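You operate a simulated robot arm through the tools that you are given. There is no shell and no other tool.

You are at the controls of a simulated robot arm. One attempt, no reset.

## Task
Gauge the lead apron, set the lead slip's lap by it and nail the slip.
Fine: work gloved; under 2 mm the lap is 40, else 60; both nails above the slip pushed home after it is set; the gauge goes back. Set down upright: thickness gauge.

It is judged by the outcome, as a careful person would: the job done as asked, and still so three seconds after it is handed in. It fails if anything else is knocked over, pushed out of place, dropped, spilled or broken.

## Robot
A 7-joint arm with a two-finger parallel gripper, fixed in place. Base frame: the origin is on the floor under the middle of its stand, x ahead of it, y to its left, z up. Units: mm, rad, N and s.
It reaches about 1247 mm from its shoulder. Its first joint turns from -2.304 to 2.304 rad. Payload 3.91 kg.
The TCP is the grasp point between the finger pads, 30 mm short of the fingertips. In the tool frame z runs along the fingers and y along their closing line. Largest opening 110 mm; finger width 20, thickness 10; the body of the gripper, 48 by 112 mm, starts 55 mm behind the TCP.
Orientation is that of the tool frame in the base frame, as a unit quaternion [x, y, z, w]. With the fingers straight down and closing along the base's y, the tool's x points along the base's -x, its y along +y and its z along -z.

## Interface
- The arm moves only by the tool arm_command. Its argument "commands" is a list of rows, each an object (a shift or turn left out is 0, a gripper value left out holds the last) with "dr": the turn, a rotation vector about the base's x, y, z in rad, a list of three; "travel": the shift along the base's x, y, z in mm, a list of three; "jaw": the closure in counts, from 0 (fully open) to 255 (shut). In form: [{"dr": [ax, ay, az], "travel": [tx, ty, tz], "jaw": jaw}, ...]. A call has 1 to 20 rows; each row is the pose to reach, as a shift and turn from the pose commanded when the call began. A row lasts 0.2 s, in which the tool goes at most 50 mm and 0.15 rad; a call with a longer step from one row to the next is refused whole, and so is a gripper value outside its range. A pose out of reach is approached as far as the arm can. The call stops where the force on the tool passes 50 N (or 10 N more than at its start, if that is more) or the arm is blocked; 0.2 s more then pass. Each finger travels about 108 mm/s and halts on what it meets, pressing with about 33 N; the grip force reading is that of the motor and also rises with nothing between the fingers. The clock runs only during rows and for 0.2 s after the last one: add rows that repeat a pose to give the fingers time. The reply holds the time, the measured pose of the TCP, the force on the tool along the base axes, the opening and the grip force, in the units named above and with some noise, with the torque about the TCP (base axes, N m) and any sound that the robot's microphone picked up.
- Cameras (640 x 400 px; columns grow to the right, rows downward): "scene" is fixed at [219.2, 493.2, 1613.5]; the picture's right is [-0.78, -0.63, 0.00], its down [-0.29, 0.36, -0.89] and it looks along [0.56, -0.69, -0.46] (base axes); focal length 308 px, centre (320, 200). "wrist" rides on the gripper at [72, 17, -103] in the tool frame; the picture's right is [-0.23, 0.97, 0.00], its down [-0.76, -0.18, -0.62] and it looks along [-0.61, -0.14, 0.78] (tool axes); focal length 222 px, centre (320, 200).
- grab_frame(camera): a new picture of that camera. No time passes.
- measure_at(camera, pixels): for up to 12 pixels [column, row] of the newest picture of that camera ("zoom" is the newest enlarged one), the place [x, y, z] in the base frame of the surface seen there, good to about 3 mm, but the place of the scene camera against the robot may be out by one fixed shift of up to 18 mm in any direction. No time passes.
- inspect(camera, box): a new picture of the part [left, top, right, bottom] of that camera's present view, enlarged. No time passes.
- close_job(): hands the job in; it is judged then, once.

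Unless the task says otherwise, let go and move clear before handing in.

The tools are called as a command line: name --argument value ..., lists and objects as JSON in quotes. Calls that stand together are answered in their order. arm_command: Moves the arm, as the interface text tells. Its arguments: {"type":"object","properties":{"commands":{"type":"array"}},"required":["commands"]} The other tools are called the same way: grab_frame (camera) takes a picture; measure_at (camera, pixels) gives the place of the surface under pixels of a picture; inspect (camera, box) takes an enlarged picture of a part of a camera's view; close_job () hands the job in.

At the start:

```text
time: 0.0
ee_pos: [615.8, -252.5, 1464.7]
orientation: [0.0, 1.0, 0.001, 0.0]
wrist_force: [0.1, -0.2, 0.2]
torque: [0.0, -0.03, 0.01]
width: 109.8
finger_force: 0.0
```

scene: 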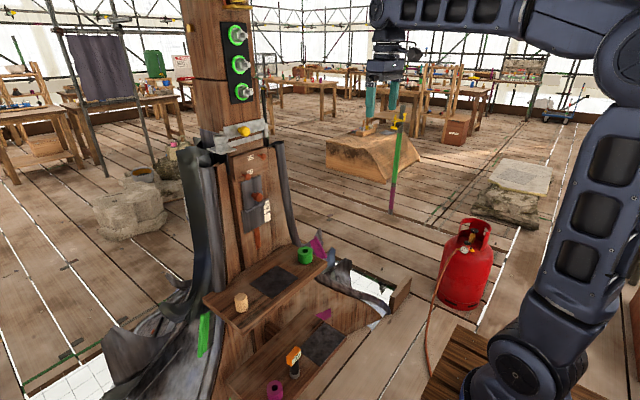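
wrist: 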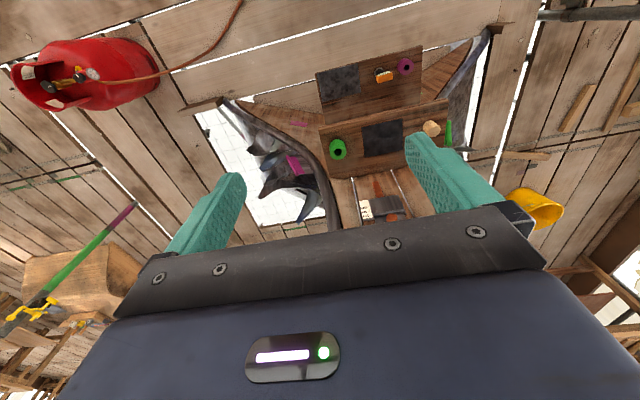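

The first pictures show a timber post with a slip on it (scene around 250,200), two shelves with small items (265,285 and 300,360), and the gripper wearing teal covers (scene 375,95). I'll enlarge these areas before moving anything.

inspect --camera "scene" --box '[200, 120, 330, 260]'

inspect --camera "scene" --box '[190, 230, 420, 400]'

inspect --camera "scene" --box '[170, 0, 330, 140]'

inspect --camera "wrist" --box '[220, 30, 540, 240]'

```text
2.86 times, centred on (265, 190) of scene
```

zoom: 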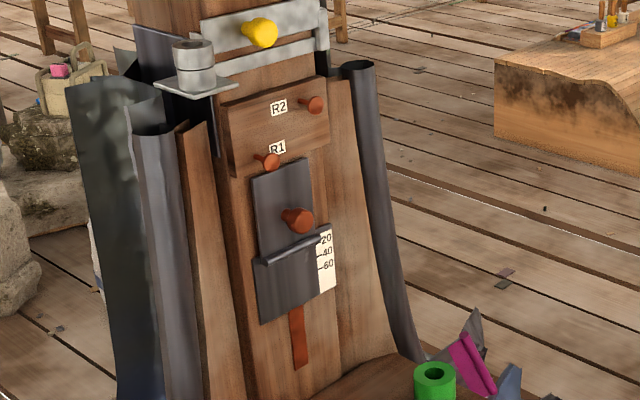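

```text
2.35 times, centred on (305, 315) of scene
```

zoom: 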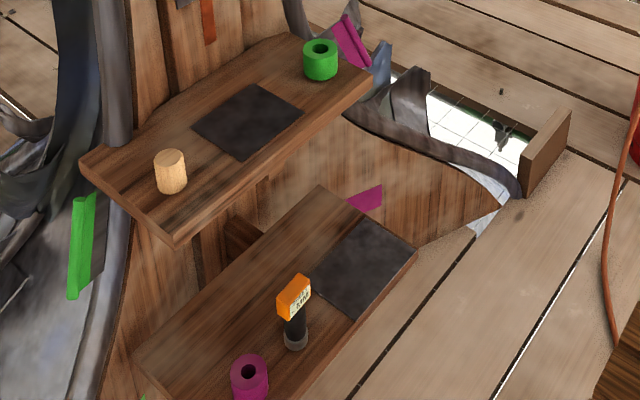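

```text
2.86 times, centred on (250, 70) of scene
```

zoom: 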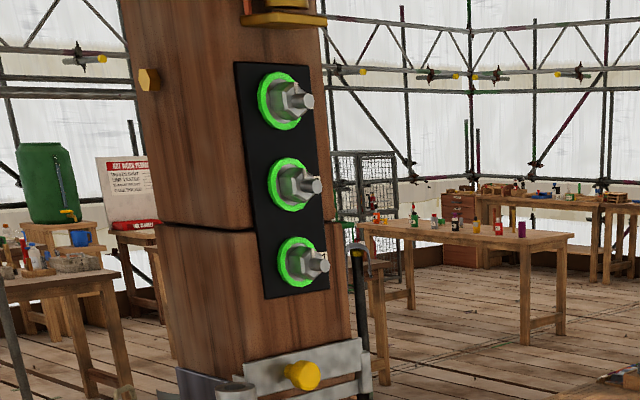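

```text
1.90 times, centred on (380, 135) of wrist
```

zoom: 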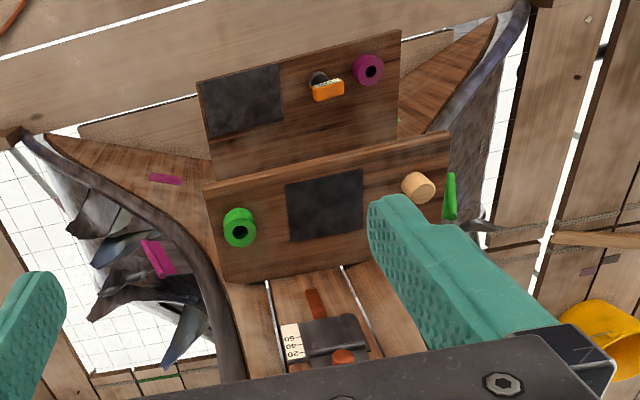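

The slip with the 20/40/60 scale and nails R1 and R2 show in the first zoom, and an orange-headed upright item on the lower shelf (scene 295,355) looks like the gauge. Next I'll zoom in tighter to read the labels.

inspect --camera "scene" --box '[265, 335, 325, 385]'

inspect --camera "scene" --box '[230, 145, 290, 200]'

inspect --camera "scene" --box '[230, 185, 290, 260]'

inspect --camera "scene" --box '[350, 30, 450, 150]'

inspect --camera "scene" --box '[120, 120, 240, 220]'

inspect --camera "scene" --box '[90, 270, 330, 400]'

```text
8.00 times, centred on (295, 360) of scene
```

zoom: 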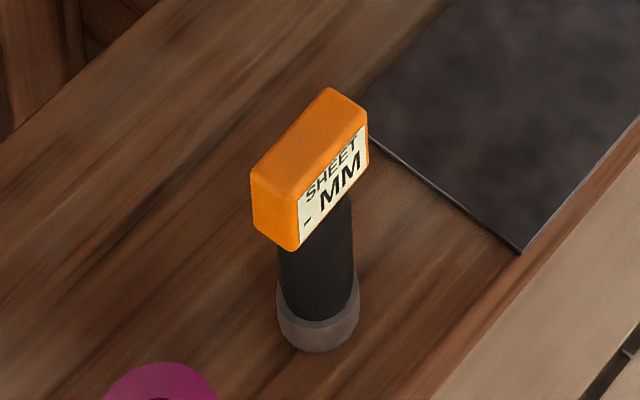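

```text
7.27 times, centred on (260, 172) of scene
```

zoom: 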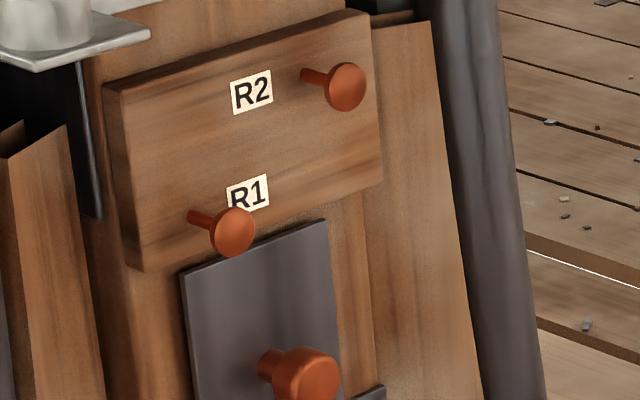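

```text
5.33 times, centred on (260, 222) of scene
```

zoom: 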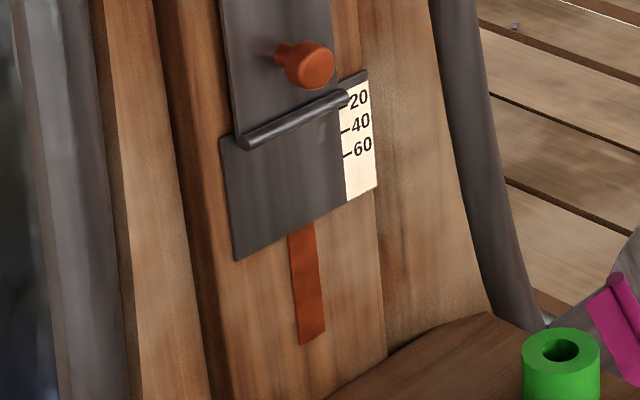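

```text
3.33 times, centred on (400, 90) of scene
```

zoom: 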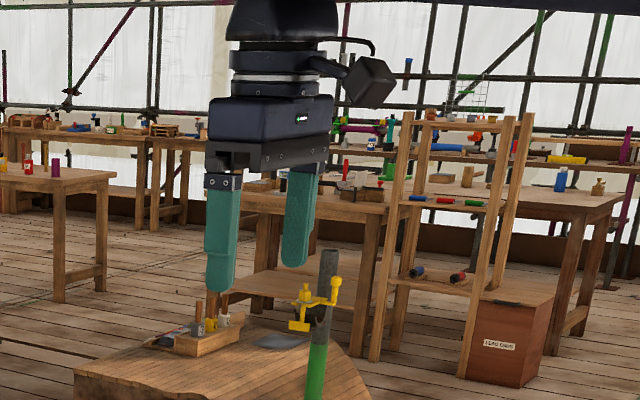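

```text
4.00 times, centred on (180, 170) of scene
```

zoom: 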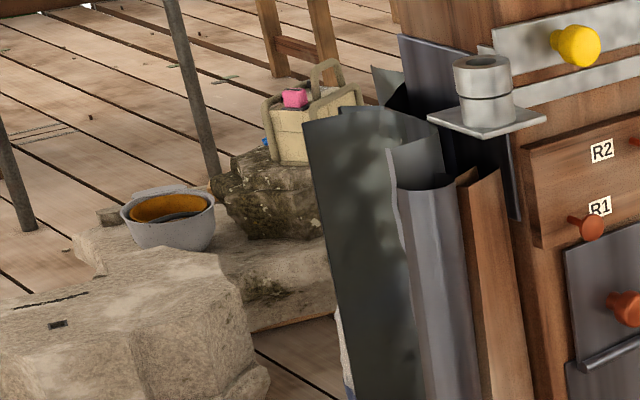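

```text
2.67 times, centred on (210, 335) of scene
```

zoom: 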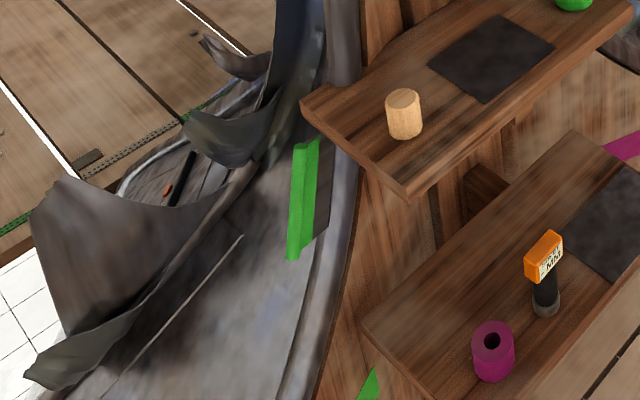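

The gauge carries a "SHEET - MM" display, and the slip's ridge sits near the 20 mark. I'll measure the key points and check the tubes on the shelves.

grab_frame --camera "scene"

measure_at --camera "scene" --pixels '[[294, 355], [295, 372], [275, 388], [305, 253], [241, 302], [272, 282], [322, 342], [262, 178], [256, 176], [271, 157], [266, 197], [264, 216]]'

measure_at --camera "wrist" --pixels '[[380, 75], [405, 67], [338, 149], [431, 128], [382, 138], [340, 80], [365, 208], [385, 205], [380, 185], [430, 170], [205, 220], [448, 132]]'

inspect --camera "wrist" --box '[360, 40, 460, 100]'

inspect --camera "wrist" --box '[310, 110, 470, 220]'

```text
taken
```

scene: 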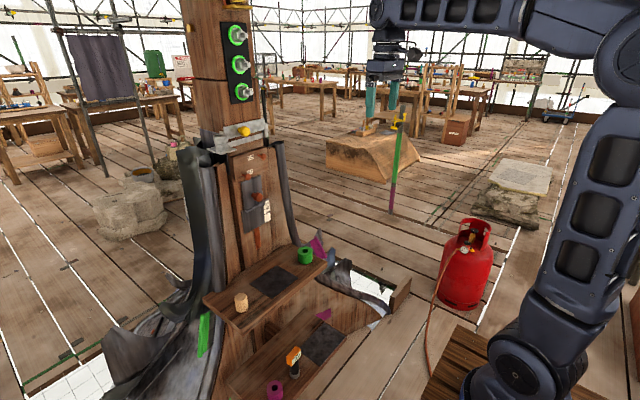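

```text
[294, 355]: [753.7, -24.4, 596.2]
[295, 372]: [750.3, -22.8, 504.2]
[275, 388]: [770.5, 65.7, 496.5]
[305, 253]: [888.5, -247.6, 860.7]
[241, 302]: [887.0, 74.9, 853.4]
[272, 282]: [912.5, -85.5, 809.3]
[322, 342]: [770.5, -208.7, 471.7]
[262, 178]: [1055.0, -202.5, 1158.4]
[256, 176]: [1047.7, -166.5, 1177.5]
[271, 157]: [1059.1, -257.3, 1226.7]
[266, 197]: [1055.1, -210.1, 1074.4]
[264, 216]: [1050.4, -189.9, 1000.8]
```

```text
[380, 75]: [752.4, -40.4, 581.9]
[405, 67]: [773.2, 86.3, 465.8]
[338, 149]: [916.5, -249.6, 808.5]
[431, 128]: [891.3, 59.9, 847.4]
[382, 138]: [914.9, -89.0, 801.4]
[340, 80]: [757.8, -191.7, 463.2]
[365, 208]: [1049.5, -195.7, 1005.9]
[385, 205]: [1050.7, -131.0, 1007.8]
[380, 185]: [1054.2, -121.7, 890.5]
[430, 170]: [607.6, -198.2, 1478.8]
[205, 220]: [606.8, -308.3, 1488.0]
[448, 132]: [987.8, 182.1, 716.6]
```

```text
6.40 times, centred on (410, 70) of wrist
```

zoom: 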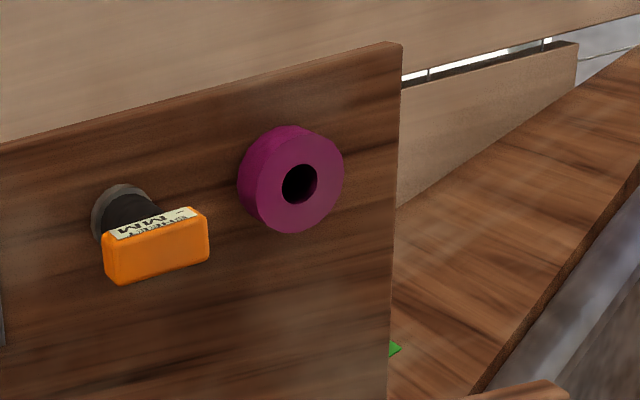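

```text
3.64 times, centred on (390, 165) of wrist
```

zoom: 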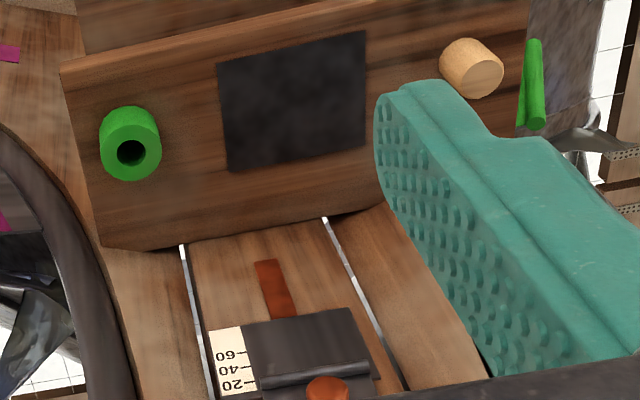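

The wrist picture places the gauge at about (752,-40), lower-shelf top z≈465, and the panel face at x≈1050. I'll tilt and lower the hand in free air so the wrist camera can look straight at the panel.

arm_command --commands '[{"travel": [0, 15, -40], "dr": [0, -0.1, 0], "jaw": 0}, {"travel": [0, 30, -80], "dr": [0, -0.2, 0]}, {"travel": [0, 45, -120], "dr": [0, -0.3, 0]}, {"travel": [0, 60, -160], "dr": [0, -0.4, 0]}, {"travel": [0, 75, -200], "dr": [0, -0.5, 0]}, {"travel": [0, 90, -240], "dr": [0, -0.6, 0]}, {"travel": [0, 90, -240], "dr": [0, -0.6, 0]}]'

grab_frame --camera "wrist"

grab_frame --camera "scene"

```text
time: 1.6
ee_pos: [615.7, -162.6, 1224.5]
orientation: [0.0, 0.955, 0.0, 0.296]
wrist_force: [0.6, 0.5, 0.8]
torque: [0.03, 0.02, 0.0]
width: 109.9
finger_force: 0.2
```

```text
taken
```

wrist: 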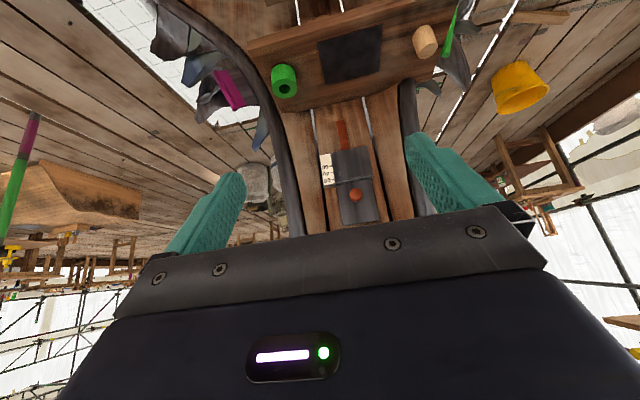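

```text
taken
```

scene: 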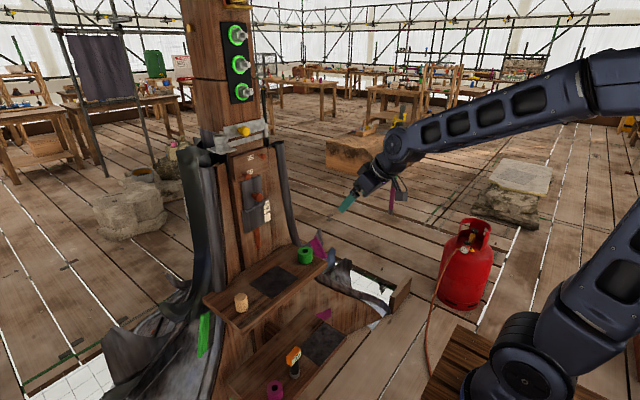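

The panel is now seen upside down around wrist (345,185), with the red knob at (356,196). I'll enlarge it, and both shelf mats too.

inspect --camera "wrist" --box '[295, 110, 415, 235]'

inspect --camera "wrist" --box '[250, 10, 460, 110]'

inspect --camera "scene" --box '[330, 170, 380, 230]'

measure_at --camera "wrist" --pixels '[[356, 196], [350, 180], [345, 165], [327, 168], [345, 215], [339, 135], [350, 55], [285, 80], [426, 45], [322, 130], [385, 130], [360, 220]]'

```text
3.20 times, centred on (355, 172) of wrist
```

zoom: 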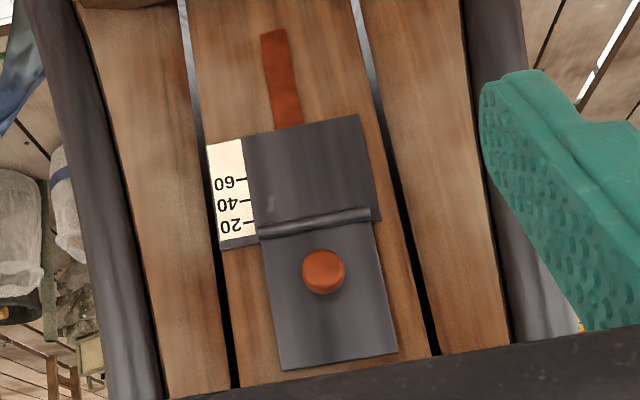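

```text
3.05 times, centred on (355, 60) of wrist
```

zoom: 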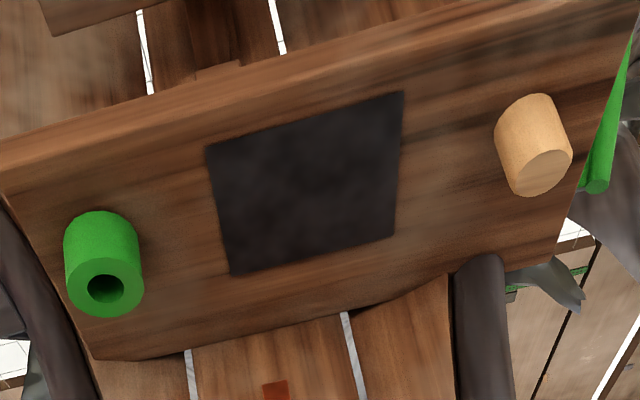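

```text
6.67 times, centred on (355, 200) of scene
```

zoom: 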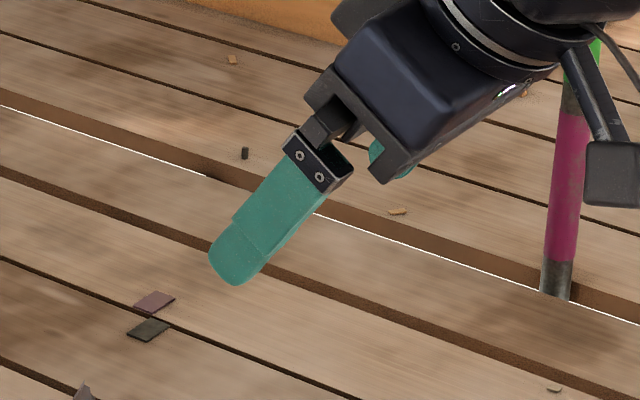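

```text
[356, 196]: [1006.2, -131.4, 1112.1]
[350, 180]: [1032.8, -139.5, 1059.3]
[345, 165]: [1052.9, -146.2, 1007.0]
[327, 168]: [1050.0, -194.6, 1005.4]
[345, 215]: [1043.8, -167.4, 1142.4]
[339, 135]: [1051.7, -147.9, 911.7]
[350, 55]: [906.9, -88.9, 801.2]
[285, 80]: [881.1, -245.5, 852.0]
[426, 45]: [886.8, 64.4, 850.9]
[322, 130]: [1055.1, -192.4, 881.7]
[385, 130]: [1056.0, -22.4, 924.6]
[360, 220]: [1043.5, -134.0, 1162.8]
```

The fingers wear teal dotted sleeves with cuffs (scene zoom at 240,240), so they look already gloved, but I want to rule out another pair of gloves within reach. I'll turn the hand left in free air and look around.

arm_command --commands '[{"travel": [-20, 20, 0], "dr": [0, 0, 0.14]}, {"travel": [-40, 40, 0], "dr": [0, 0, 0.28]}, {"travel": [-60, 60, 0], "dr": [0, 0, 0.42]}, {"travel": [-80, 80, 0], "dr": [0, 0, 0.56]}, {"travel": [-90, 100, 0], "dr": [0, 0, 0.7]}, {"travel": [-100, 120, 0], "dr": [0, 0, 0.84]}, {"travel": [-100, 140, 0], "dr": [0, 0, 0.98]}, {"travel": [-100, 160, 0], "dr": [0, 0, 1.12]}, {"travel": [-100, 180, 0], "dr": [0, 0, 1.26]}, {"travel": [-100, 180, 0], "dr": [0, 0, 1.26]}]'

grab_frame --camera "wrist"

grab_frame --camera "scene"

```text
time: 3.8
ee_pos: [516.1, 16.8, 1224.6]
orientation: [-0.564, 0.771, 0.174, 0.239]
wrist_force: [0.1, -0.2, 0.3]
torque: [-0.01, 0.02, 0.0]
width: 110.1
finger_force: 0.1
```

```text
taken
```

wrist: 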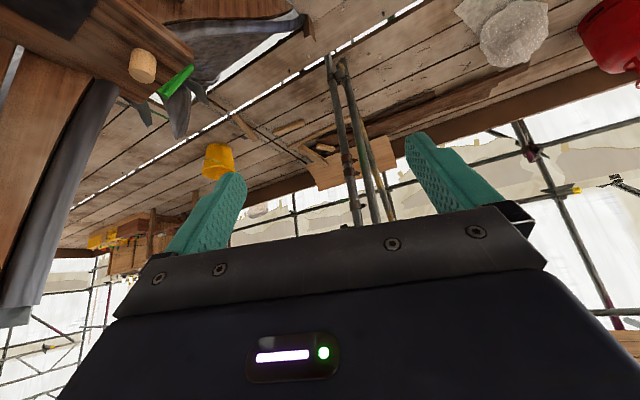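

```text
taken
```

scene: 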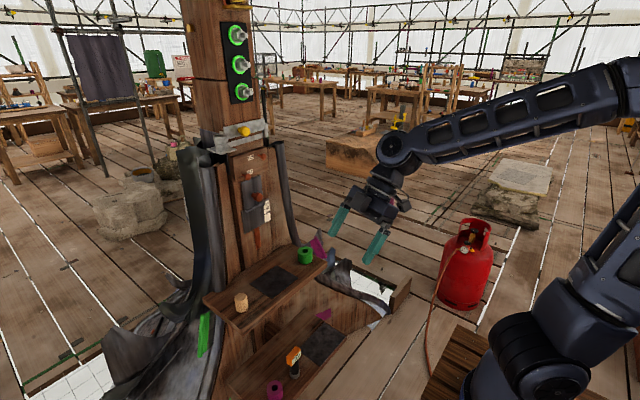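

Nothing glove-like is in reach on the left (wrist view shows only a yellow bucket at 218,160, scaffold poles and stone), so I'll take the sleeved fingers as the gloves. I'm turning back and moving to look down at the gauge and the shelves.

arm_command --commands '[{"travel": [5, -10, -12], "dr": [0, 0, -0.14]}, {"travel": [10, -20, -24], "dr": [0, 0, -0.28]}, {"travel": [15, -30, -36], "dr": [0, 0, -0.42]}, {"travel": [20, -40, -48], "dr": [0, 0, -0.56]}, {"travel": [25, -50, -60], "dr": [0, 0, -0.7]}, {"travel": [30, -60, -72], "dr": [0, 0, -0.84]}, {"travel": [34, -70, -84], "dr": [0, 0, -0.98]}, {"travel": [34, -77, -100], "dr": [0, 0, -1.12]}, {"travel": [34, -77, -120], "dr": [0, 0, -1.26]}, {"travel": [34, -77, -120], "dr": [0, 0, -1.26]}]'

arm_command --commands '[{"travel": [0, 0, -45], "dr": [0, 0.14, 0]}, {"travel": [0, 0, -90], "dr": [0, 0.28, 0]}, {"travel": [0, 0, -135], "dr": [0, 0.42, 0]}, {"travel": [0, 0, -180], "dr": [0, 0.56, 0]}, {"travel": [0, 0, -200], "dr": [0, 0.6, 0]}, {"travel": [0, 0, -200], "dr": [0, 0.6, 0]}]'

grab_frame --camera "wrist"

grab_frame --camera "scene"

```text
time: 6.0
ee_pos: [562.0, -59.5, 1113.9]
orientation: [-0.001, 0.955, 0.0, 0.295]
wrist_force: [-0.1, 1.3, 0.1]
torque: [0.01, 0.02, 0.01]
width: 110.0
finger_force: 0.1
out of reach, approached as far as the arm can: row 9, 10
```

```text
time: 7.4
ee_pos: [562.3, -57.8, 913.0]
orientation: [0.0, 1.0, 0.0, 0.001]
wrist_force: [-0.8, 0.4, 0.6]
torque: [-0.01, 0.0, -0.02]
width: 110.0
finger_force: 0.2
```

```text
taken
```

wrist: 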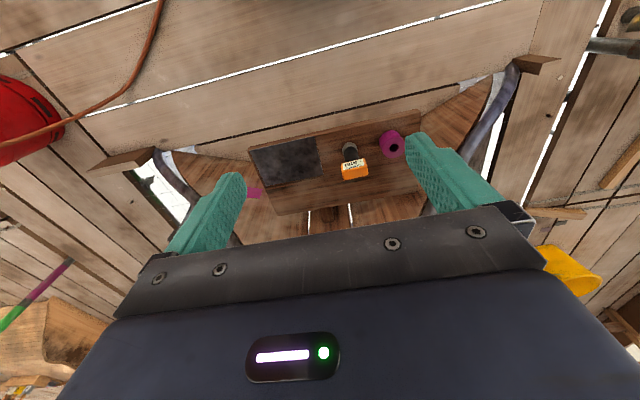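

```text
taken
```

scene: 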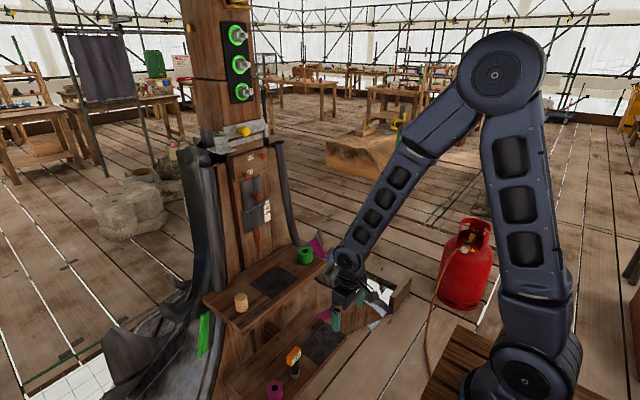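

The lower shelf is now in view with the gauge head at wrist (354,168), the magenta tube at (393,145) and the mat at (287,160). I'll enlarge and measure these.

inspect --camera "wrist" --box '[240, 110, 440, 220]'

inspect --camera "wrist" --box '[330, 130, 380, 190]'

measure_at --camera "wrist" --pixels '[[355, 165], [354, 174], [343, 170], [366, 167], [350, 150], [349, 145], [393, 147], [392, 138], [285, 165], [320, 170], [370, 150], [300, 200]]'

```text
3.20 times, centred on (340, 165) of wrist
```

zoom: 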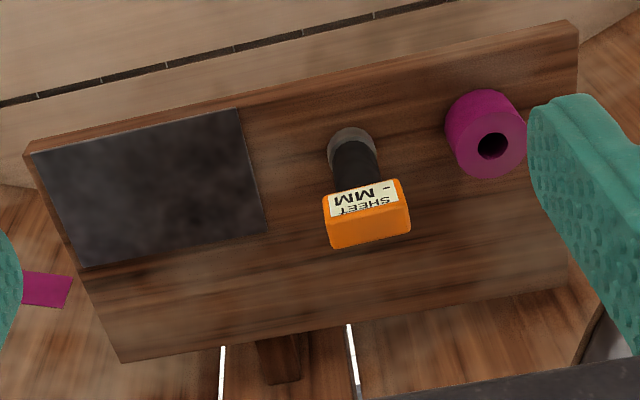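

```text
6.67 times, centred on (355, 160) of wrist
```

zoom: 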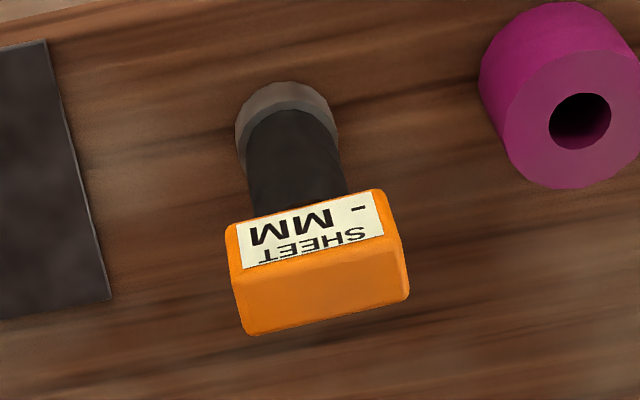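

```text
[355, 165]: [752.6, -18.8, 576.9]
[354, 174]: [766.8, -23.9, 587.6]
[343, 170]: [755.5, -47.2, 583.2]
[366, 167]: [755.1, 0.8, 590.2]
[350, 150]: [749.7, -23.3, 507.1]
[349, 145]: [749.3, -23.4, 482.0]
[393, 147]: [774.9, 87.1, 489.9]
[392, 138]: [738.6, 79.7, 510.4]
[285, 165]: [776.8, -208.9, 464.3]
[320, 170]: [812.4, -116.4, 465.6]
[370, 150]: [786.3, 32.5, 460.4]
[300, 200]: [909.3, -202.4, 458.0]
```

The gauge stands at about x≈766, y≈-23, head top z≈588, head 48 mm wide along y, on a shelf at z≈460. I need the upper shelf's front edge to know the hand's clearance, so I'll measure it.

measure_at --camera "scene" --pixels '[[243, 328], [285, 295], [322, 264], [243, 335], [285, 301], [240, 318], [300, 270], [262, 178], [252, 158], [266, 185], [270, 157], [255, 190]]'

inspect --camera "scene" --box '[230, 230, 390, 340]'

```text
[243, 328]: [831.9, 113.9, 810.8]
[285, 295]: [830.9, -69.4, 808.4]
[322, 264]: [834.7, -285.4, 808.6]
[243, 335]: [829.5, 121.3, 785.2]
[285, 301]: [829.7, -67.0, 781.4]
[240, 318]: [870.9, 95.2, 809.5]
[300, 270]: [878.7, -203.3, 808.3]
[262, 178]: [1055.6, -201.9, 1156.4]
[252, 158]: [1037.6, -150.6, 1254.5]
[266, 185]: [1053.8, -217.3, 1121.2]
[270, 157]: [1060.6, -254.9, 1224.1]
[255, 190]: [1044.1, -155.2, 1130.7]
```

```text
3.64 times, centred on (310, 285) of scene
```

zoom: 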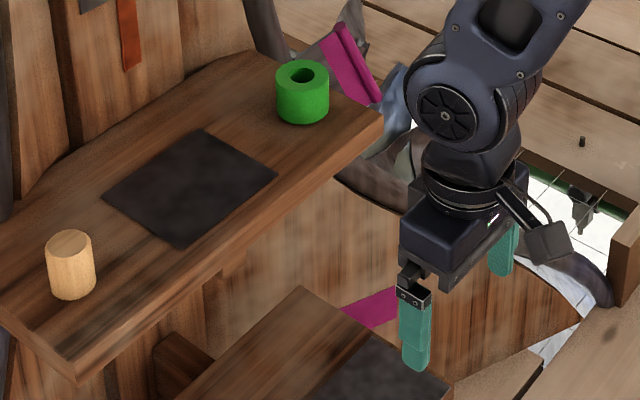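

The upper shelf edge is at x≈830, z≈775–802, so I'll come at the gauge with the hand tilted 0.25 rad backward to keep the wrist clear. I'm moving to a pre-grasp point in front of and above it.

arm_command --commands '[{"travel": [18, 5, -33], "dr": [0, -0.04, 0]}, {"travel": [36, 10, -66], "dr": [0, -0.08, 0]}, {"travel": [54, 15, -99], "dr": [0, -0.12, 0]}, {"travel": [72, 20, -132], "dr": [0, -0.16, 0]}, {"travel": [90, 25, -165], "dr": [0, -0.2, 0]}, {"travel": [108, 30, -198], "dr": [0, -0.25, 0]}, {"travel": [128, 35, -233], "dr": [0, -0.25, 0]}, {"travel": [128, 35, -233], "dr": [0, -0.25, 0]}]'

grab_frame --camera "wrist"

inspect --camera "scene" --box '[230, 230, 430, 400]'

```text
time: 9.2
ee_pos: [689.2, -24.7, 682.2]
orientation: [0.0, 0.992, 0.0, 0.125]
wrist_force: [-0.7, -0.7, 0.0]
torque: [-0.02, 0.01, 0.0]
width: 109.9
finger_force: 0.0
```

```text
taken
```

wrist: 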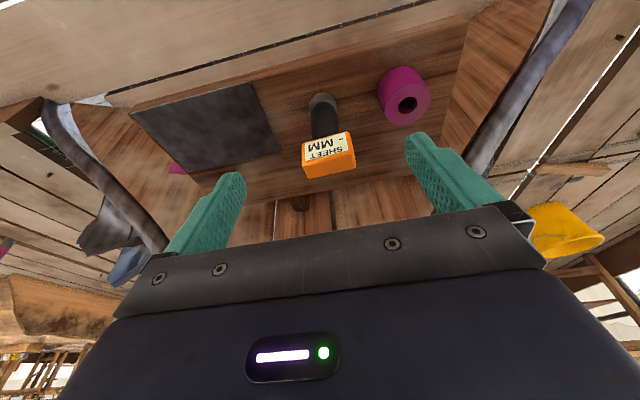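

```text
2.35 times, centred on (330, 315) of scene
```

zoom: 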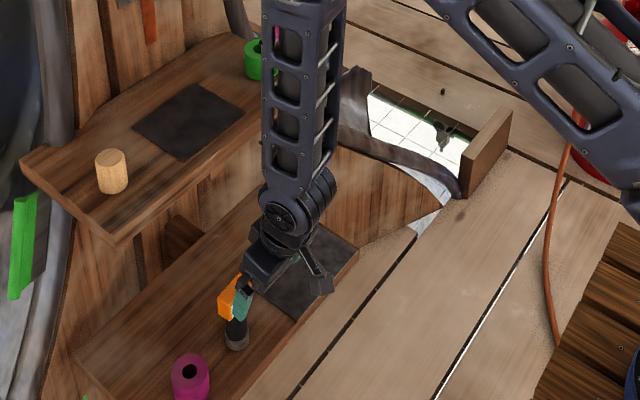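

The gauge sits square between the fingers at wrist (330,155). Before advancing I'll check the forearm's clearance from the upper shelf in the full scene, and measure the gauge up close.

grab_frame --camera "scene"

inspect --camera "wrist" --box '[280, 80, 380, 190]'

measure_at --camera "wrist" --pixels '[[327, 150], [305, 160], [354, 152], [306, 170], [353, 164], [330, 173], [322, 125], [322, 103], [322, 97], [285, 120], [362, 125], [322, 112]]'

measure_at --camera "scene" --pixels '[[312, 262], [318, 310], [320, 240], [318, 280]]'

```text
taken
```

scene: 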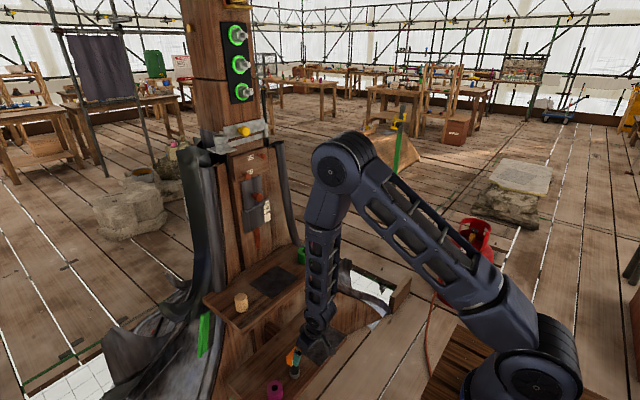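

```text
3.64 times, centred on (330, 135) of wrist
```

zoom: 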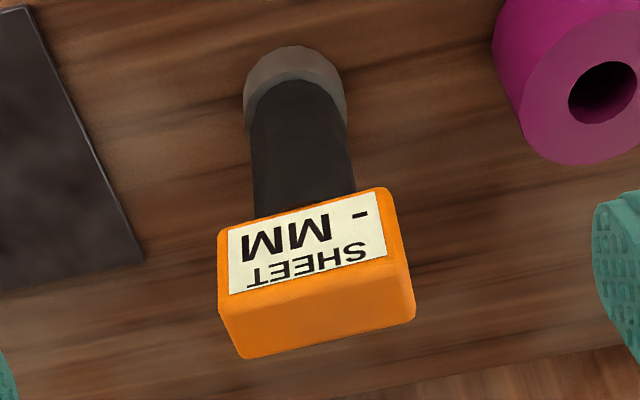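

```text
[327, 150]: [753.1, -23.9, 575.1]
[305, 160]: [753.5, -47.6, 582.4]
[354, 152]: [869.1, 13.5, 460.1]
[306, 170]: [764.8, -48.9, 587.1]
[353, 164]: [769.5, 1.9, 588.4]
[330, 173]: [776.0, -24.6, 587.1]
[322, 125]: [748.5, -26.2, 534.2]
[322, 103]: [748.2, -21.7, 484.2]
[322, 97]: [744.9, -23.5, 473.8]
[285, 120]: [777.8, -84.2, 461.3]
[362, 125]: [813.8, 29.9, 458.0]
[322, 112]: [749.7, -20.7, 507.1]
```

```text
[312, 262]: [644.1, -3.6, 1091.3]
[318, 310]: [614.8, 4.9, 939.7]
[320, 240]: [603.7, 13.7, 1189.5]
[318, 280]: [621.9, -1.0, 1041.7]
```

Forearm points read x≈600–645, well clear of the shelf edge at 830, and the gauge's head spans y -49 to +2 with its top at 588. I'm lowering the open fingers around the head now.

arm_command --commands '[{"travel": [25, 0, -25]}, {"travel": [50, 0, -50]}, {"travel": [75, 0, -75]}, {"travel": [75, 0, -95]}, {"travel": [75, 0, -110]}, {"travel": [75, 0, -110]}]'

grab_frame --camera "wrist"

inspect --camera "scene" --box '[230, 230, 430, 400]'

```text
time: 10.6
ee_pos: [766.6, -24.0, 570.8]
orientation: [0.0, 0.992, 0.0, 0.123]
wrist_force: [-0.4, -0.6, 0.1]
torque: [0.0, -0.04, 0.0]
width: 110.0
finger_force: 0.0
```

```text
taken
```

wrist: 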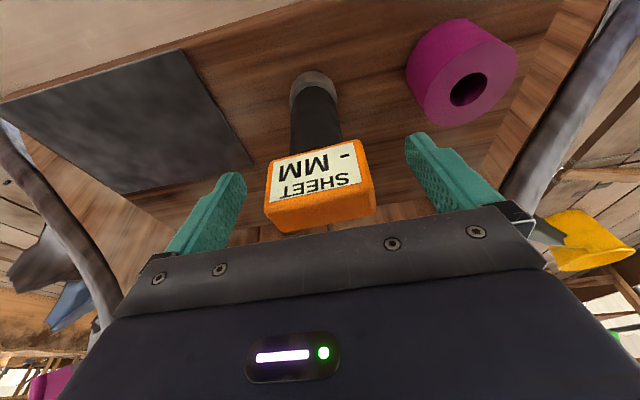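

```text
2.35 times, centred on (330, 315) of scene
```

zoom: 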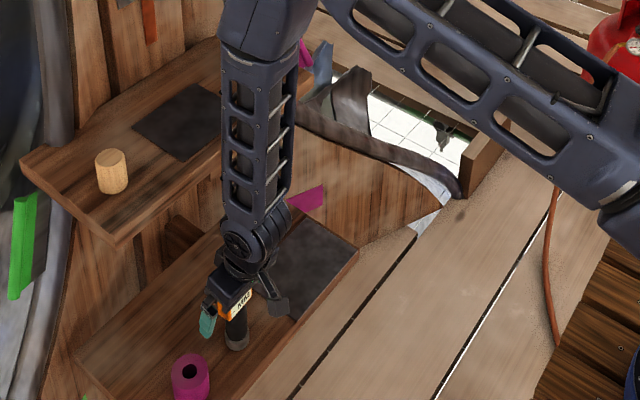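

The head at wrist (318,185) lies right between the pads, so I'll close the fingers on it.

arm_command --commands '[{"jaw": 110}, {"jaw": 125}, {"jaw": 140}, {"jaw": 255}, {"jaw": 255}, {"jaw": 255}]'

grab_frame --camera "wrist"

```text
time: 12.0
ee_pos: [766.0, -23.5, 570.5]
orientation: [-0.001, 0.992, 0.0, 0.125]
wrist_force: [0.6, 0.9, -0.3]
torque: [0.07, 0.04, 0.05]
width: 58.6
finger_force: 32.9
```

```text
taken
```

wrist: 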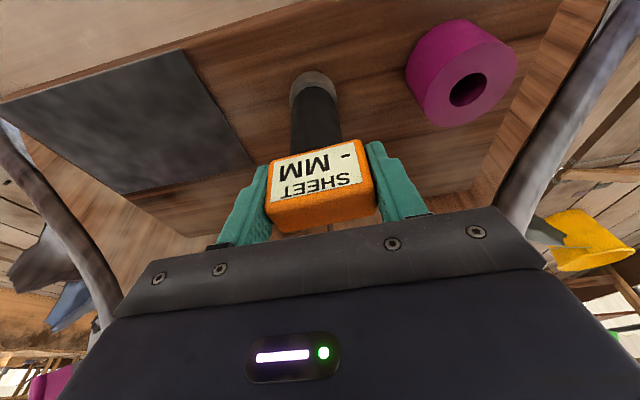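

The grip holds at 58.6 mm and 32.9 N with the gauge still upright. I'll lift it straight up, then back off and up in front of the shelves.

arm_command --commands '[{"travel": [0, 0, 10]}, {"travel": [0, 0, 25]}, {"travel": [-15, 0, 50]}, {"travel": [-40, 0, 85]}, {"travel": [-70, 0, 120]}, {"travel": [-76, -10, 165]}, {"travel": [-76, -20, 210]}, {"travel": [-76, -30, 255]}, {"travel": [-76, -40, 300]}, {"travel": [-76, -50, 345]}, {"travel": [-76, -60, 390]}, {"travel": [-76, -70, 430]}, {"travel": [-76, -70, 430]}]'

grab_frame --camera "wrist"

grab_frame --camera "scene"

```text
time: 14.8
ee_pos: [690.4, -94.6, 1002.0]
orientation: [0.0, 0.992, 0.0, 0.125]
wrist_force: [-0.2, 0.1, -1.1]
torque: [0.01, 0.0, 0.0]
width: 58.3
finger_force: 33.4
```

```text
taken
```

wrist: 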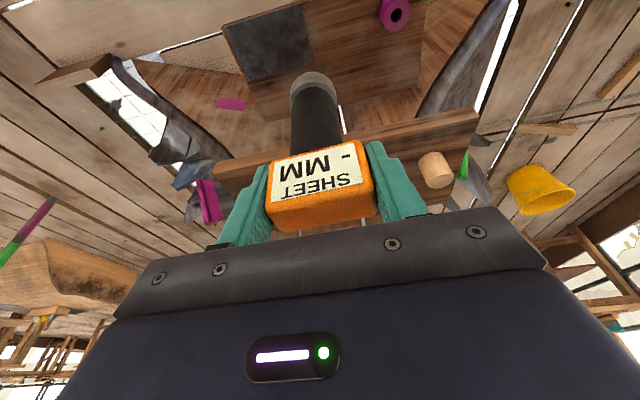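

```text
taken
```

scene: 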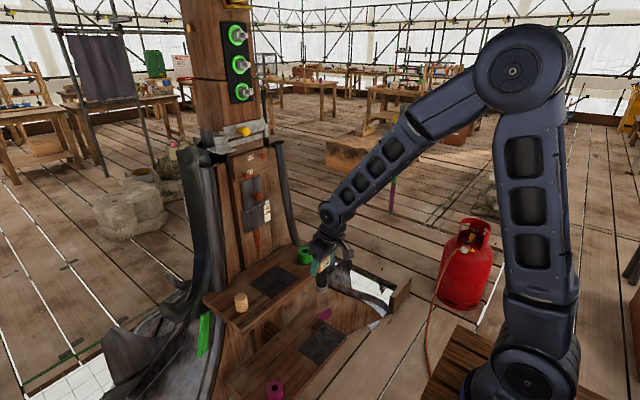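

The gauge is held steady (wrist 320,185) and everything else is undisturbed. Next I'll swing the hand up by a quarter turn so the probe end points forward at the panel, staying short of it.

arm_command --commands '[{"travel": [10, -5, 6], "dr": [0, -0.1428, 0]}, {"travel": [20, -10, 12], "dr": [0, -0.2856, 0]}, {"travel": [30, -15, 18], "dr": [0, -0.4284, 0]}, {"travel": [40, -20, 24], "dr": [0, -0.5712, 0]}, {"travel": [50, -25, 30], "dr": [0, -0.714, 0]}, {"travel": [60, -30, 36], "dr": [0, -0.8568, 0]}, {"travel": [70, -35, 42], "dr": [0, -0.9996, 0]}, {"travel": [80, -40, 48], "dr": [0, -1.1424, 0]}, {"travel": [90, -45, 52], "dr": [0, -1.2852, 0]}, {"travel": [100, -50, 56], "dr": [0, -1.428, 0]}, {"travel": [110, -52, 58], "dr": [0, -1.5708, 0]}, {"travel": [110, -52, 58], "dr": [0, -1.5708, 0]}]'

grab_frame --camera "wrist"

grab_frame --camera "scene"

```text
time: 17.4
ee_pos: [798.9, -145.3, 1058.4]
orientation: [0.0, 0.613, 0.0, 0.79]
wrist_force: [0.2, 0.1, -1.2]
torque: [-0.04, 0.09, 0.0]
width: 58.1
finger_force: 32.5
```

```text
taken
```

wrist: 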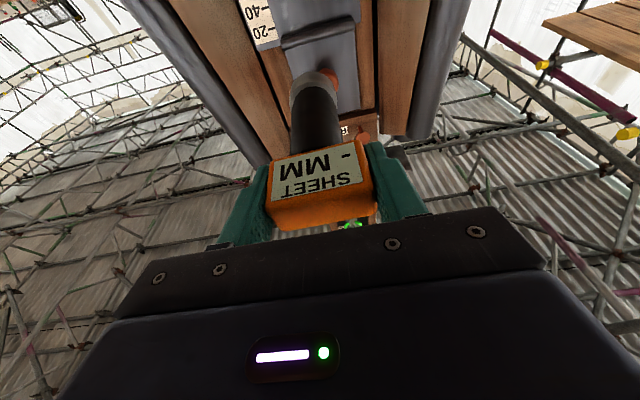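

```text
taken
```

scene: 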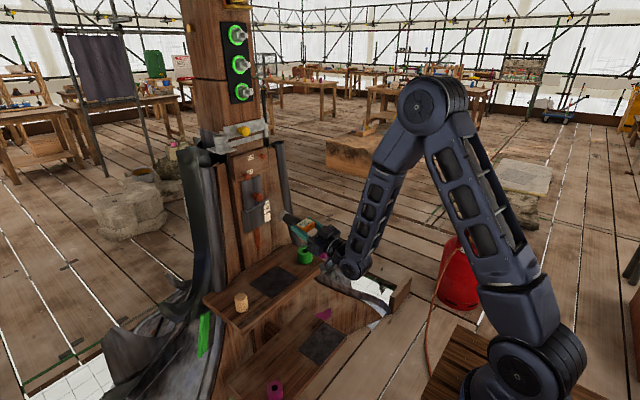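

The rotation succeeded and the probe now points at the panel, with the knob behind it at wrist (335,80). I'll measure the apron's place from this view before moving in.

inspect --camera "wrist" --box '[210, 0, 420, 150]'

measure_at --camera "wrist" --pixels '[[300, 10], [340, 8], [320, 22], [285, 45], [355, 22], [352, 60], [345, 100], [262, 20], [335, 75], [275, 12], [358, 10], [320, 33]]'

inspect --camera "scene" --box '[220, 140, 380, 290]'

```text
2.67 times, centred on (315, 75) of wrist
```

zoom: 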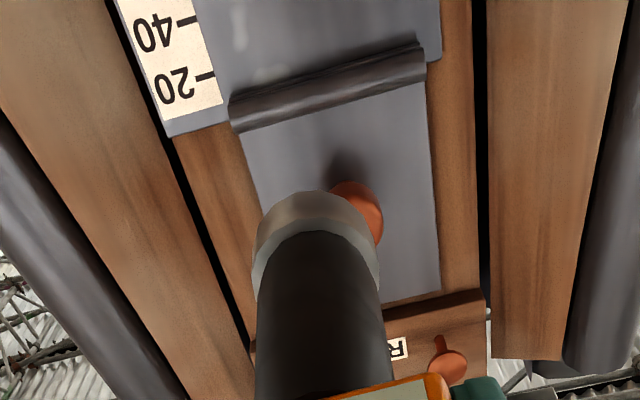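

```text
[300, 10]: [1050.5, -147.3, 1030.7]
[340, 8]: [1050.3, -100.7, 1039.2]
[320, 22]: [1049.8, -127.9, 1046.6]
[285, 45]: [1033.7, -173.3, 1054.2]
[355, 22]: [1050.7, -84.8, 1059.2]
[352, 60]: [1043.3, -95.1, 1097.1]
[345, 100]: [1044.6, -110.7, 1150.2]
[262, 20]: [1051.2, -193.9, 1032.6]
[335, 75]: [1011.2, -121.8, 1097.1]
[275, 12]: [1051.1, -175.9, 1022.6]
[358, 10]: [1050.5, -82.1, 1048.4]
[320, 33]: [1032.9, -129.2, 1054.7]
```

```text
2.67 times, centred on (300, 215) of scene
```

zoom: 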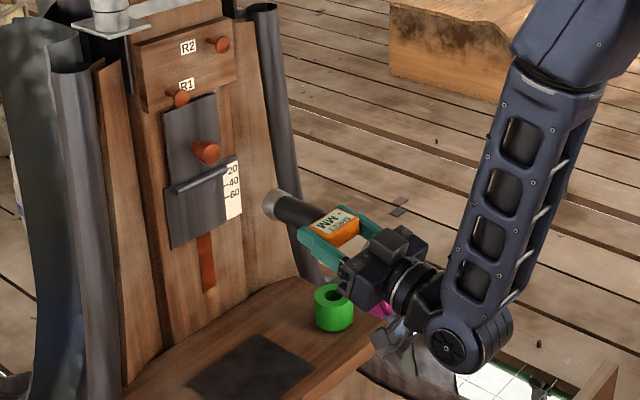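

The apron face is at x≈1050.5, free of the slip below z≈1045, and y from about -180 to -85. I'll lower to z≈1003, y≈-135 and bring the probe near, about 15 mm short.

arm_command --commands '[{"travel": [10, 5, -28]}, {"travel": [20, 10, -55]}, {"travel": [55, 10, -55]}, {"travel": [90, 10, -55]}, {"travel": [115, 10, -55]}, {"travel": [126, 10, -55]}, {"travel": [126, 10, -55]}]'

grab_frame --camera "wrist"

inspect --camera "scene" --box '[220, 140, 380, 290]'

```text
time: 19.0
ee_pos: [926.8, -135.7, 1003.6]
orientation: [0.0, 0.614, 0.0, 0.789]
wrist_force: [0.2, -0.2, -1.7]
torque: [0.03, 0.07, 0.0]
width: 58.2
finger_force: 32.8
```

```text
taken
```

wrist: 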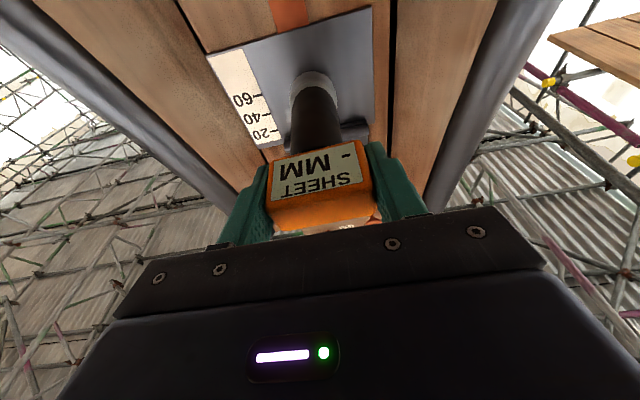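

```text
2.67 times, centred on (300, 215) of scene
```

zoom: 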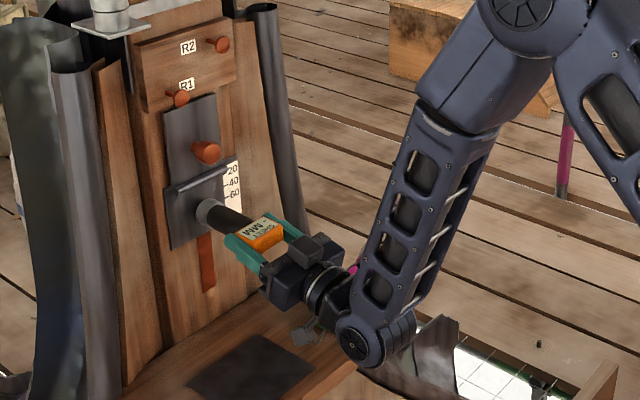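

The probe faces the bare apron (wrist 313,90) about 14 mm off. I'll creep forward in small steps and watch the force.

arm_command --commands '[{"travel": [4, 0, 0]}, {"travel": [8, 0, 0]}, {"travel": [10, 0, 0]}, {"travel": [11, 0, 0]}, {"travel": [12, 0, 0]}]'

inspect --camera "wrist" --box '[240, 50, 400, 240]'

```text
time: 20.2
ee_pos: [937.4, -136.1, 1004.5]
orientation: [0.001, 0.613, -0.001, 0.79]
wrist_force: [-0.8, -1.0, -1.7]
torque: [-0.03, 0.08, -0.01]
width: 58.1
finger_force: 32.6
```

```text
2.11 times, centred on (320, 145) of wrist
```

zoom: 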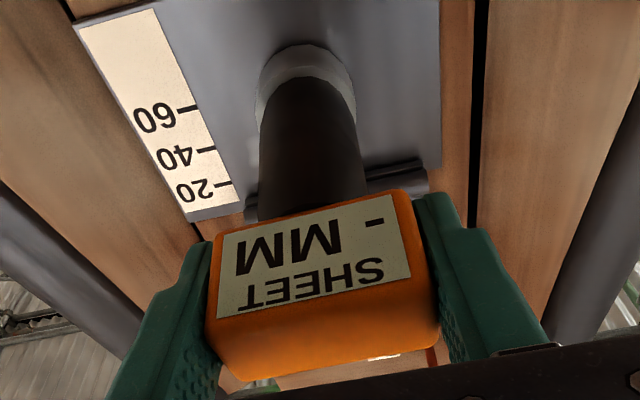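

No force yet at x=937.4 and the display still shows "-". I'll keep creeping forward a millimetre at a time.

arm_command --commands '[{"travel": [1, 0, 0]}, {"travel": [2, 0, 0]}, {"travel": [3, 0, 0]}, {"travel": [3, 0, 0]}]'

inspect --camera "wrist" --box '[240, 50, 400, 240]'

```text
time: 21.2
ee_pos: [942.2, -136.8, 1003.6]
orientation: [0.0, 0.613, -0.001, 0.79]
wrist_force: [0.1, 0.9, -3.0]
torque: [-0.04, 0.05, 0.01]
width: 57.8
finger_force: 33.1
```

```text
2.11 times, centred on (320, 145) of wrist
```

zoom: 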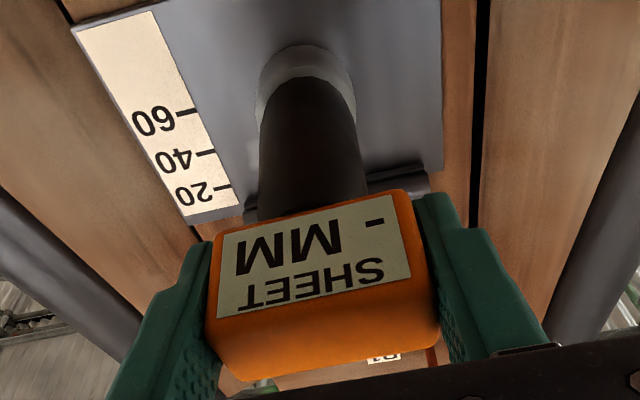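

Still no contact force along x at 942 mm. I'll go on in 1 mm steps.

arm_command --commands '[{"travel": [1, 0, 0]}, {"travel": [2, 0, 0]}, {"travel": [3, 0, 0]}, {"travel": [3, 0, 0]}]'

inspect --camera "wrist" --box '[240, 50, 400, 240]'

inspect --camera "scene" --box '[230, 170, 330, 250]'

```text
time: 22.2
ee_pos: [942.6, -135.8, 1003.9]
orientation: [0.0, 0.614, 0.0, 0.79]
wrist_force: [-6.0, -0.3, -1.6]
torque: [-0.02, 0.01, 0.08]
width: 58.1
finger_force: 32.9
```

```text
2.11 times, centred on (320, 145) of wrist
```

zoom: 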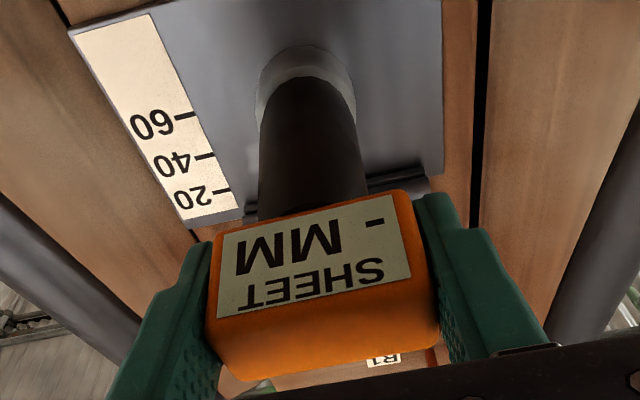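

```text
5.00 times, centred on (280, 210) of scene
```

zoom: 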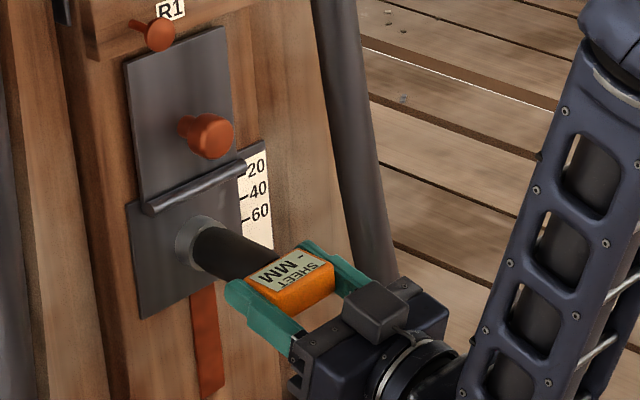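

Contact: -6 N along x, probe flat on the apron (scene zoom 215,250), but the display still reads "-". I'll hold and press slightly more.

arm_command --commands '[{"travel": [0.5, 0, 0]}, {"travel": [1, 0, 0]}, {"travel": [1, 0, 0]}, {"travel": [1, 0, 0]}, {"travel": [1, 0, 0]}, {"travel": [1, 0, 0]}]'

inspect --camera "wrist" --box '[240, 50, 400, 240]'

```text
time: 23.6
ee_pos: [944.5, -134.5, 1004.4]
orientation: [-0.001, 0.612, 0.001, 0.791]
wrist_force: [-26.6, -2.1, -4.2]
torque: [-0.16, 0.12, 0.07]
width: 57.9
finger_force: 33.1
```

```text
2.11 times, centred on (320, 145) of wrist
```

zoom: 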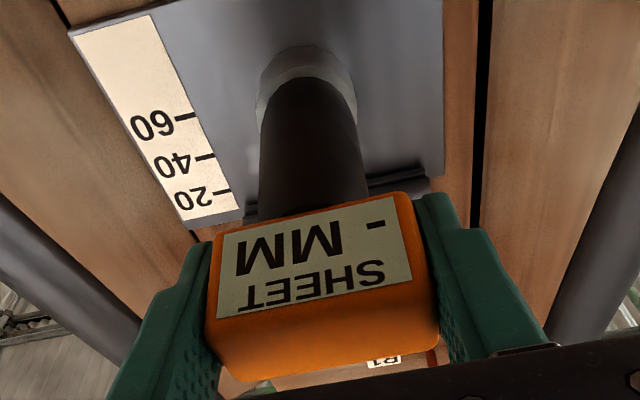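

The press reached -26.6 N but the display still shows "-", so more force is not the answer. I'll ease back to a light contact, hold longer, and look again.

arm_command --commands '[{"travel": [-0.8, 0, 0]}, {"travel": [-0.8, 0, 0]}, {"travel": [-0.8, 0, 0]}, {"travel": [-0.8, 0, 0]}, {"travel": [-0.8, 0, 0]}, {"travel": [-0.8, 0, 0]}, {"travel": [-0.8, 0, 0]}, {"travel": [-0.8, 0, 0]}, {"travel": [-0.8, 0, 0]}, {"travel": [-0.8, 0, 0]}]'

inspect --camera "wrist" --box '[260, 40, 380, 120]'

inspect --camera "wrist" --box '[240, 120, 400, 240]'

measure_at --camera "wrist" --pixels '[[290, 65], [350, 60], [300, 55], [320, 60], [275, 80], [350, 110]]'

```text
time: 25.8
ee_pos: [944.0, -135.9, 1003.7]
orientation: [-0.001, 0.613, 0.0, 0.79]
wrist_force: [0.8, 0.5, -3.0]
torque: [0.01, 0.07, 0.01]
width: 57.5
finger_force: 33.1
```

```text
5.00 times, centred on (320, 80) of wrist
```

zoom: 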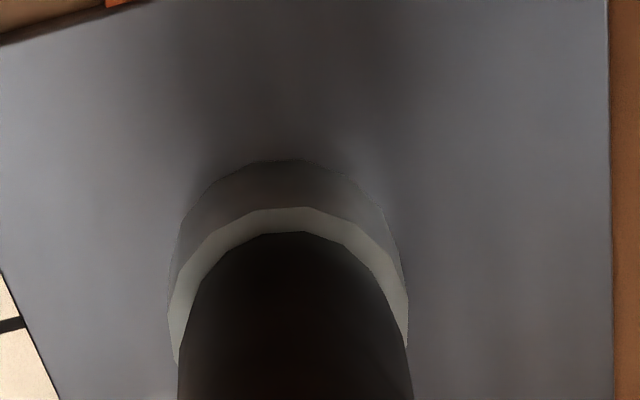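

```text
3.33 times, centred on (320, 180) of wrist
```

zoom: 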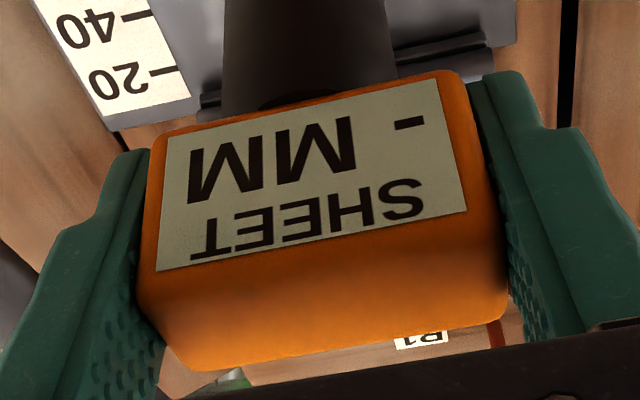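

```text
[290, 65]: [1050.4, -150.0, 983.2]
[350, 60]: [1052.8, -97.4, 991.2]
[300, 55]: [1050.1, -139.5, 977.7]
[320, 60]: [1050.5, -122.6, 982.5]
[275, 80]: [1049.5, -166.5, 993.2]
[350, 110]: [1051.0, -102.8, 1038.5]
```

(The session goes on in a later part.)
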